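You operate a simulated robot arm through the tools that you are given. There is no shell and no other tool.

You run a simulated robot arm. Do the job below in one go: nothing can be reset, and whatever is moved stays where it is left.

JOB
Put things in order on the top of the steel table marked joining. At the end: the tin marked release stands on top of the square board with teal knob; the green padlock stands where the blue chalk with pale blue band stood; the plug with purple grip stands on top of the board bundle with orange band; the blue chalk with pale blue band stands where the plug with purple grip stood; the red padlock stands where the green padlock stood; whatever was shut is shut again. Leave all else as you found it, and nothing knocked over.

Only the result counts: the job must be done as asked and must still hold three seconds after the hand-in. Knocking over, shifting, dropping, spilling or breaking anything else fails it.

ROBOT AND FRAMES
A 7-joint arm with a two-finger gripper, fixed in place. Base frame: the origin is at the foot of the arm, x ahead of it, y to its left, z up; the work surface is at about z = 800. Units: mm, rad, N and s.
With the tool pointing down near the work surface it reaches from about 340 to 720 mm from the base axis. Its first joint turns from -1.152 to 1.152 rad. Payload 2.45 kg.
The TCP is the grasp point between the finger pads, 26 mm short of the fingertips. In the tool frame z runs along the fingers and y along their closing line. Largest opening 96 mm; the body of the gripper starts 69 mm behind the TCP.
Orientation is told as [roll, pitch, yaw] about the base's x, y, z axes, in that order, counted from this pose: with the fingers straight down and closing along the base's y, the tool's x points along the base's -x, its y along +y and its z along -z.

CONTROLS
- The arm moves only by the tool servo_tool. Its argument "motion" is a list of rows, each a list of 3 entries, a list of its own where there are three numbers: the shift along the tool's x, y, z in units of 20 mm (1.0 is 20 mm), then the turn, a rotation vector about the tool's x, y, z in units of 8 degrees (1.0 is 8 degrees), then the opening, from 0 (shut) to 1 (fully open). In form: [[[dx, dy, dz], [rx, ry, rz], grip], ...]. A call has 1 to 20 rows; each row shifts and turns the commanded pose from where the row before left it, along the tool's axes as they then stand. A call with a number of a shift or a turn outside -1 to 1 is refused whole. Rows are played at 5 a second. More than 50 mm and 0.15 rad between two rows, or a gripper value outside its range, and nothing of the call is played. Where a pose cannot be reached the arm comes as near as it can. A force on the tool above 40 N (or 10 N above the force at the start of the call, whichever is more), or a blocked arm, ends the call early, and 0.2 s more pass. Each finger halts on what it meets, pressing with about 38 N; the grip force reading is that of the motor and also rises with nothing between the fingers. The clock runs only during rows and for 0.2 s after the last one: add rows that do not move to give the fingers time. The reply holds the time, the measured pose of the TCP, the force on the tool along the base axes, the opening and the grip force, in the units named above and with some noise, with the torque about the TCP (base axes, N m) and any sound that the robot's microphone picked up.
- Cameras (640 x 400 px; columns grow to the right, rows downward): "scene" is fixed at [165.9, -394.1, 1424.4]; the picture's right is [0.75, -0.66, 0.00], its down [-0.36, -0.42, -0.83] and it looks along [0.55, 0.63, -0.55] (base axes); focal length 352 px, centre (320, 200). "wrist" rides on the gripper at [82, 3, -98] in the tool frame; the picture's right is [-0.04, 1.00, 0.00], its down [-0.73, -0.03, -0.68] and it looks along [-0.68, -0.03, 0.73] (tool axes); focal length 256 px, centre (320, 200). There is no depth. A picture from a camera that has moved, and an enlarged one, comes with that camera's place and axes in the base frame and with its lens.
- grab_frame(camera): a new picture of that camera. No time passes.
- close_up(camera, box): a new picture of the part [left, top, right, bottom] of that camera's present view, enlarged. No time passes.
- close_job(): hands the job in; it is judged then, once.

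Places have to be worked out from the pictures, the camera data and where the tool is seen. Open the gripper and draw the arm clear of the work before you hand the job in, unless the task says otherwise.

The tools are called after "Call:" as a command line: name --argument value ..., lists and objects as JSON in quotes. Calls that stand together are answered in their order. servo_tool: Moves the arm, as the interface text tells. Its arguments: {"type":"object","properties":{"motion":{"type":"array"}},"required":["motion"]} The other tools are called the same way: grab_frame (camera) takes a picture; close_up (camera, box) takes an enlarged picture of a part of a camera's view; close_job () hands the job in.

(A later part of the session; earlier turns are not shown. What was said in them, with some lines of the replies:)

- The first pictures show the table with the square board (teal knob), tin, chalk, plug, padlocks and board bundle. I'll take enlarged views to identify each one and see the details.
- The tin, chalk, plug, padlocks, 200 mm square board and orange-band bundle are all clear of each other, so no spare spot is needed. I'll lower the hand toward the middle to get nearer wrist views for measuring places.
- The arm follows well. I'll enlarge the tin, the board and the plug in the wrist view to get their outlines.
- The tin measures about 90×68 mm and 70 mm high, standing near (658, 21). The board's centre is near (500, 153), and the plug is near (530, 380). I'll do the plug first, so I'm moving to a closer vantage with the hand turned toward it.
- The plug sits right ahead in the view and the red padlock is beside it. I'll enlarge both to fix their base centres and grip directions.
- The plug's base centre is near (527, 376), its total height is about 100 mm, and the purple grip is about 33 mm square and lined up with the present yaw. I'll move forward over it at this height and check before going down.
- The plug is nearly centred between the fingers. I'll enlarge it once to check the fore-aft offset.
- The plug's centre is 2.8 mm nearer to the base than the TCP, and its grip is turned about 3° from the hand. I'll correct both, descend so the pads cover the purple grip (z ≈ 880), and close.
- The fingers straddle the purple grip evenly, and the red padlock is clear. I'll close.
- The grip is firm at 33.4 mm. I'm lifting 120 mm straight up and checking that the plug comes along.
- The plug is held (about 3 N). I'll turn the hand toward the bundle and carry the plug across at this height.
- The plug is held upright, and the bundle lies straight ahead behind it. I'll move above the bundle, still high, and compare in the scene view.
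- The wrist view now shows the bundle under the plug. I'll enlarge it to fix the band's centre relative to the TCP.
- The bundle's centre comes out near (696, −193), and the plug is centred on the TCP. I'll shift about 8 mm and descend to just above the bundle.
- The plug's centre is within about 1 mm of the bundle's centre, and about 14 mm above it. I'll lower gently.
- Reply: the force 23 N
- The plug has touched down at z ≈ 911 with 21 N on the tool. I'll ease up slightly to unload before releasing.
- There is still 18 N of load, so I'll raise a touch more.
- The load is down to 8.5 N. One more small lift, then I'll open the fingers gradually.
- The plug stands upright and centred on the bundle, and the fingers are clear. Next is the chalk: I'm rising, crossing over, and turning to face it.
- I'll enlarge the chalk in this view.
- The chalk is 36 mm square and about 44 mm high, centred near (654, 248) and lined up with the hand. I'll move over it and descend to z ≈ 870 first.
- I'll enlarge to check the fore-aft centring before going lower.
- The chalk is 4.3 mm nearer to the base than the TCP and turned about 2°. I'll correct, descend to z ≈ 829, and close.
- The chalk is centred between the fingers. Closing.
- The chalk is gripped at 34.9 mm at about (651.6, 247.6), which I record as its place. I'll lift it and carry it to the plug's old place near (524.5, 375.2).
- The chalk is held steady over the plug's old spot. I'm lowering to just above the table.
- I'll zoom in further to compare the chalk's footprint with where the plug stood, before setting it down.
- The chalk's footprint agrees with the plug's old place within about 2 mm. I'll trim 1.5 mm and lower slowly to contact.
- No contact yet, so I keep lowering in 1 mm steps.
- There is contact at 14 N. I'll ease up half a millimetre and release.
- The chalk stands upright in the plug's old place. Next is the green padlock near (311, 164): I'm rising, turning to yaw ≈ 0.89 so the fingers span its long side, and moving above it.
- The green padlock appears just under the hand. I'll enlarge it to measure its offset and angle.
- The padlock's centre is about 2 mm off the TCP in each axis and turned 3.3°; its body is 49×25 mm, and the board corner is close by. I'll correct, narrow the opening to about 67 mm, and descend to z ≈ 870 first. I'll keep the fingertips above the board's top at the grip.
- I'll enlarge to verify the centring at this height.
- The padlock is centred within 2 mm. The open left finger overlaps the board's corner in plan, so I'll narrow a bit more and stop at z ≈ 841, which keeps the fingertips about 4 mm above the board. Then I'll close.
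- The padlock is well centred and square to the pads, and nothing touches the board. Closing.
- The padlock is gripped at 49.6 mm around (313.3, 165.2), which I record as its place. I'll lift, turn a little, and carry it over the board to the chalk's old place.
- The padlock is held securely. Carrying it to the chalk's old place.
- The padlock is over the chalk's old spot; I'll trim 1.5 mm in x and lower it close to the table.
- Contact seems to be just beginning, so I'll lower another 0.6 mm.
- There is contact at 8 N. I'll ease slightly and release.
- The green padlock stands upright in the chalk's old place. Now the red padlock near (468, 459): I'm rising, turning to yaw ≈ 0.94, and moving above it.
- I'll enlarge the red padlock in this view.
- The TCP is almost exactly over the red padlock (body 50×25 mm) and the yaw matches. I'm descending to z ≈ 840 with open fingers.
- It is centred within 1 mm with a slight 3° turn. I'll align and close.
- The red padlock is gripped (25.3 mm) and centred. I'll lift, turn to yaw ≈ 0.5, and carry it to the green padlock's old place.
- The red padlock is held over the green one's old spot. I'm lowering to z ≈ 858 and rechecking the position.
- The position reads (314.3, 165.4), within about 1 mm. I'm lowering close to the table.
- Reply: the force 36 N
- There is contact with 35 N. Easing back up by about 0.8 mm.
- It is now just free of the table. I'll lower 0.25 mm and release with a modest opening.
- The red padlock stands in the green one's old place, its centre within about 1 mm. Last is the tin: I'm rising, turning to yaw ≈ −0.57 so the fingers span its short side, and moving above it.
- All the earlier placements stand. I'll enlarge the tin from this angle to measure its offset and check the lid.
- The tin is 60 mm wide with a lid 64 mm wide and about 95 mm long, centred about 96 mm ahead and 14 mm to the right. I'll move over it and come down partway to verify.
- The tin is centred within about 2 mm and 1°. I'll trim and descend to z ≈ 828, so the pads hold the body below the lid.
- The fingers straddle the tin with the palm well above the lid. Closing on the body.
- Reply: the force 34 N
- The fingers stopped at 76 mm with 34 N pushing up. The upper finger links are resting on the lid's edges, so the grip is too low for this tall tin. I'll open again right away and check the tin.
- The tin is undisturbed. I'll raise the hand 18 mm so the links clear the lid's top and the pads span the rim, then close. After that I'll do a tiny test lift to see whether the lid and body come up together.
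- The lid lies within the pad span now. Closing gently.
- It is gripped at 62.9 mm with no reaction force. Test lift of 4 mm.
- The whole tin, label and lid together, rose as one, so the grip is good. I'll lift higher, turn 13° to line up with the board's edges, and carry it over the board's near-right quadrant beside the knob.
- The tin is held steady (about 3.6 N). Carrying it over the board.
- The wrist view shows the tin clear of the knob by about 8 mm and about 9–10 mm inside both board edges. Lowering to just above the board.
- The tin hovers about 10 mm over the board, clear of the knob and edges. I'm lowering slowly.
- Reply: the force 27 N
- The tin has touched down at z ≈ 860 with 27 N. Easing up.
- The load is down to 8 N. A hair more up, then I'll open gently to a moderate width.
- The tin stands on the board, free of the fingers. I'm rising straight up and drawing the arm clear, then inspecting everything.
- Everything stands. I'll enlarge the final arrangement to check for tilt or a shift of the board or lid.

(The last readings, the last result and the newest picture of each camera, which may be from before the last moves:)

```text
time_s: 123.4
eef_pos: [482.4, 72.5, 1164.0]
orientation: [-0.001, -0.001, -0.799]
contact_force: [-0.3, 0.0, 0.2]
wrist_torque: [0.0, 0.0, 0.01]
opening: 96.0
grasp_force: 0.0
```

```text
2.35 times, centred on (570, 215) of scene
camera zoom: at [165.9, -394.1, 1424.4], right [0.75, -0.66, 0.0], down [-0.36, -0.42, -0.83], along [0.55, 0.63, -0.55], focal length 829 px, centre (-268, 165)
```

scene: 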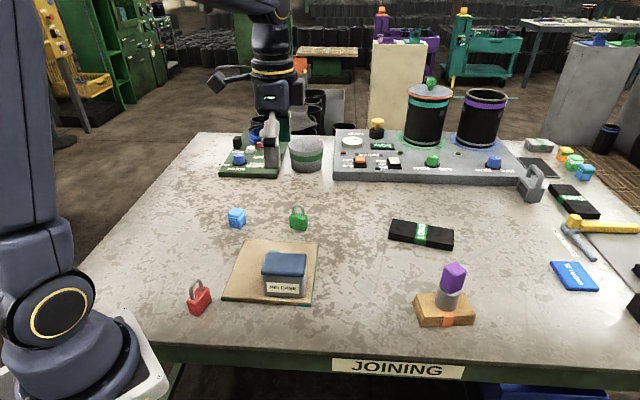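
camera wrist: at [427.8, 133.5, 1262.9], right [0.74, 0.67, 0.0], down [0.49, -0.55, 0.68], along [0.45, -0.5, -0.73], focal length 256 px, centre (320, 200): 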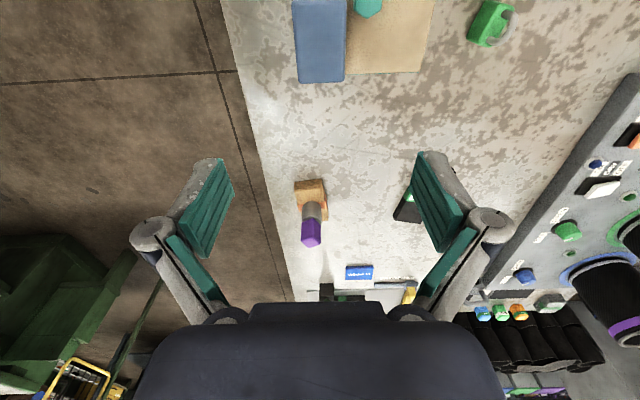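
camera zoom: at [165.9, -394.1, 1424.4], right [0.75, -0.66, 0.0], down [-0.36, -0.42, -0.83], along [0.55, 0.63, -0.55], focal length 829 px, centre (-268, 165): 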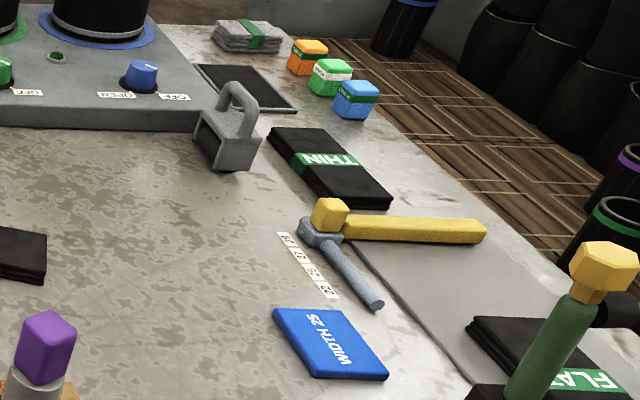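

All objects stand upright, and the board and its surroundings are unchanged. I'll zoom on the red padlock, the chalk and the green padlock to compare their footprints with the recorded places.

Call:
close_up --camera "scene" --box '[170, 270, 240, 325]'

Call:
close_up --camera "scene" --box '[185, 180, 255, 240]'

Call:
close_up --camera "scene" --box '[260, 180, 340, 250]'

```text
7.27 times, centred on (205, 298) of scene
camera zoom: at [165.9, -394.1, 1424.4], right [0.75, -0.66, 0.0], down [-0.36, -0.42, -0.83], along [0.55, 0.63, -0.55], focal length 2563 px, centre (1156, -509)
```

zoom: 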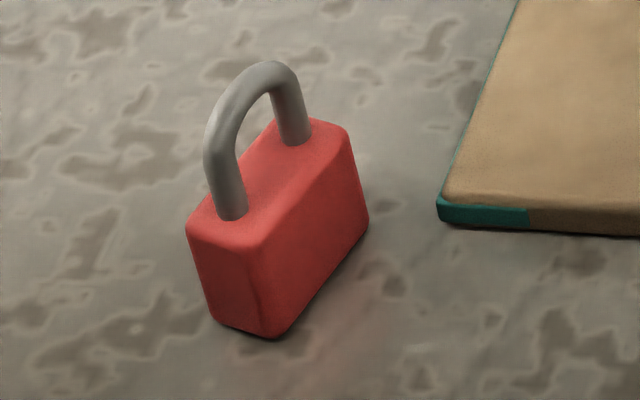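

```text
6.67 times, centred on (220, 210) of scene
camera zoom: at [165.9, -394.1, 1424.4], right [0.75, -0.66, 0.0], down [-0.36, -0.42, -0.83], along [0.55, 0.63, -0.55], focal length 2349 px, centre (987, 133)
```

zoom: 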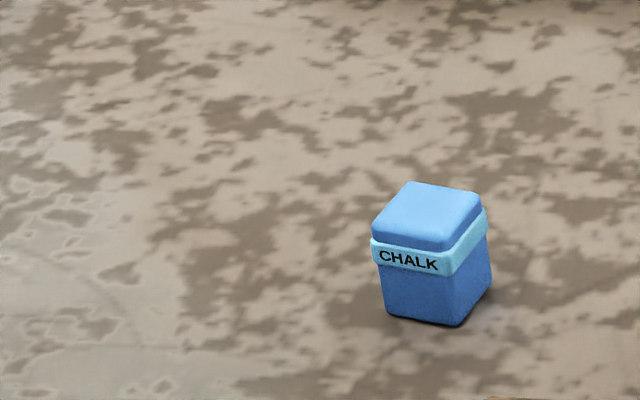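

```text
5.71 times, centred on (300, 215) of scene
camera zoom: at [165.9, -394.1, 1424.4], right [0.75, -0.66, 0.0], down [-0.36, -0.42, -0.83], along [0.55, 0.63, -0.55], focal length 2014 px, centre (434, 114)
```

zoom: 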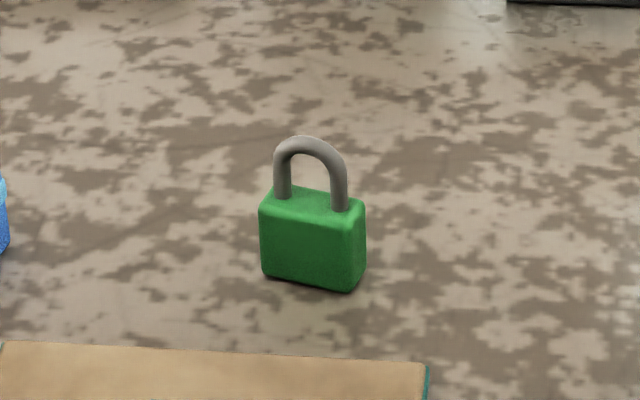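

The footprints match the recorded places within about 2–3 mm, and everything is upright. I'll draw the arm back to its starting pose with open fingers and take a last look before handing in.

Call:
servo_tool --motion '[[[0.836, -0.466, 0], [0, 0, 0], 1], [[0.836, -0.466, 0], [0, 0, 0], 1], [[0.836, -0.466, 0], [0, 0, 0], 1], [[0.836, -0.466, 0], [0, 0, 0], 1], [[0.836, -0.466, 0], [0, 0, 0], 1], [[0.836, -0.466, 0], [0, 0, 0], 1], [[0, 0, 0], [0, 0, -0.953], 1], [[0, 0, 0], [0, 0, -0.953], 1], [[0, 0, 0], [0, 0, -0.953], 1], [[0, 0, 0], [0, 0, -0.953], 1], [[0, 0, 0], [0, 0, -0.953], 1], [[0, 0, 0], [0, 0, -0.953], 1], [[0, 0, 0], [0, 0, 0], 1]]'

Call:
grab_frame --camera "scene"

Call:
grab_frame --camera "wrist"

```text
time_s: 126.2
eef_pos: [370.7, 106.6, 1164.8]
orientation: [-0.001, -0.002, 0.003]
contact_force: [0.5, -0.5, -1.0]
wrist_torque: [-0.01, 0.02, -0.03]
opening: 95.9
grasp_force: 0.0
```

```text
taken
```

scene: 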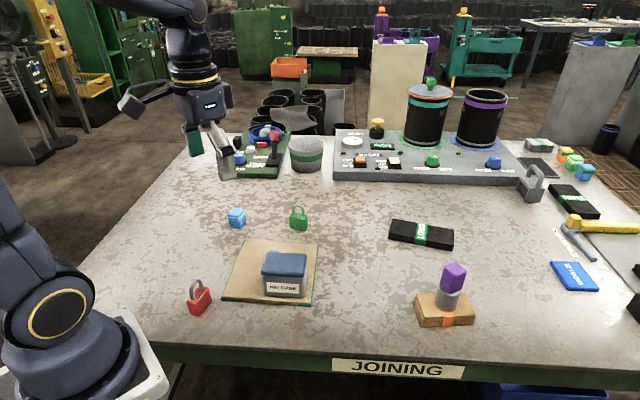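

```text
taken
camera wrist: at [291.0, 110.1, 1263.0], right [0.04, 1.0, 0.0], down [0.73, -0.03, 0.68], along [0.68, -0.03, -0.73], focal length 256 px, centre (320, 200)
```

wrist: 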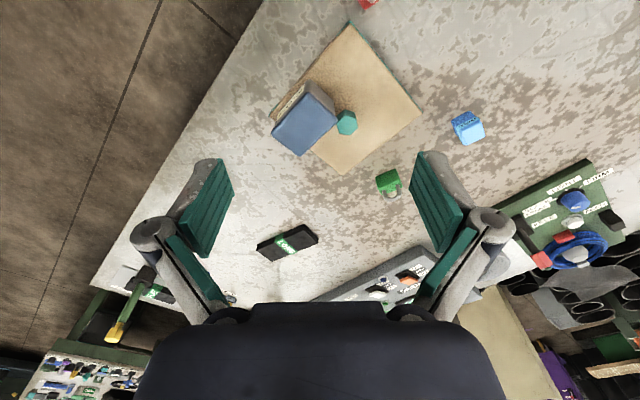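

The final pictures show all five moves done: the tin is on the board beside the knob, the plug is on the bundle, and the chalk and both padlocks are in their new places. Everything is upright and nothing else has moved; the gripper is open and the arm is clear, so I'm handing in.

Call:
close_job

```text
The job is handed in.
```

The job is handed in. All five objects are where you asked, upright, and nothing else on the table looks moved. I don't have the judge's verdict, only my last pictures and readings.

| Object | Where it stands now | How well placed |
|---|---|---|
| Tin marked release | On the square board, beside the teal knob | About 8 mm clear of the knob and 9–10 mm inside the board's edges |
| Plug with purple grip | On the board bundle, over the orange band | Within about 1 mm of the bundle's centre |
| Blue chalk | The plug's old place | Within about 2 mm |
| Green padlock | The chalk's old place | Within about 1 mm by the arm's readings |
| Red padlock | The green padlock's old place | Within about 3 mm; turned differently from how the green one stood |

- **Tin:** my first grip was too low. The upper finger links rested on its lid and pressed with about 34 N, so I opened at once and gripped higher. The tin did not visibly shift, and lid and body lifted together.
- **Lids:** I opened nothing, so nothing needed shutting again.
- **Arm:** it is back near its starting pose with the gripper open.
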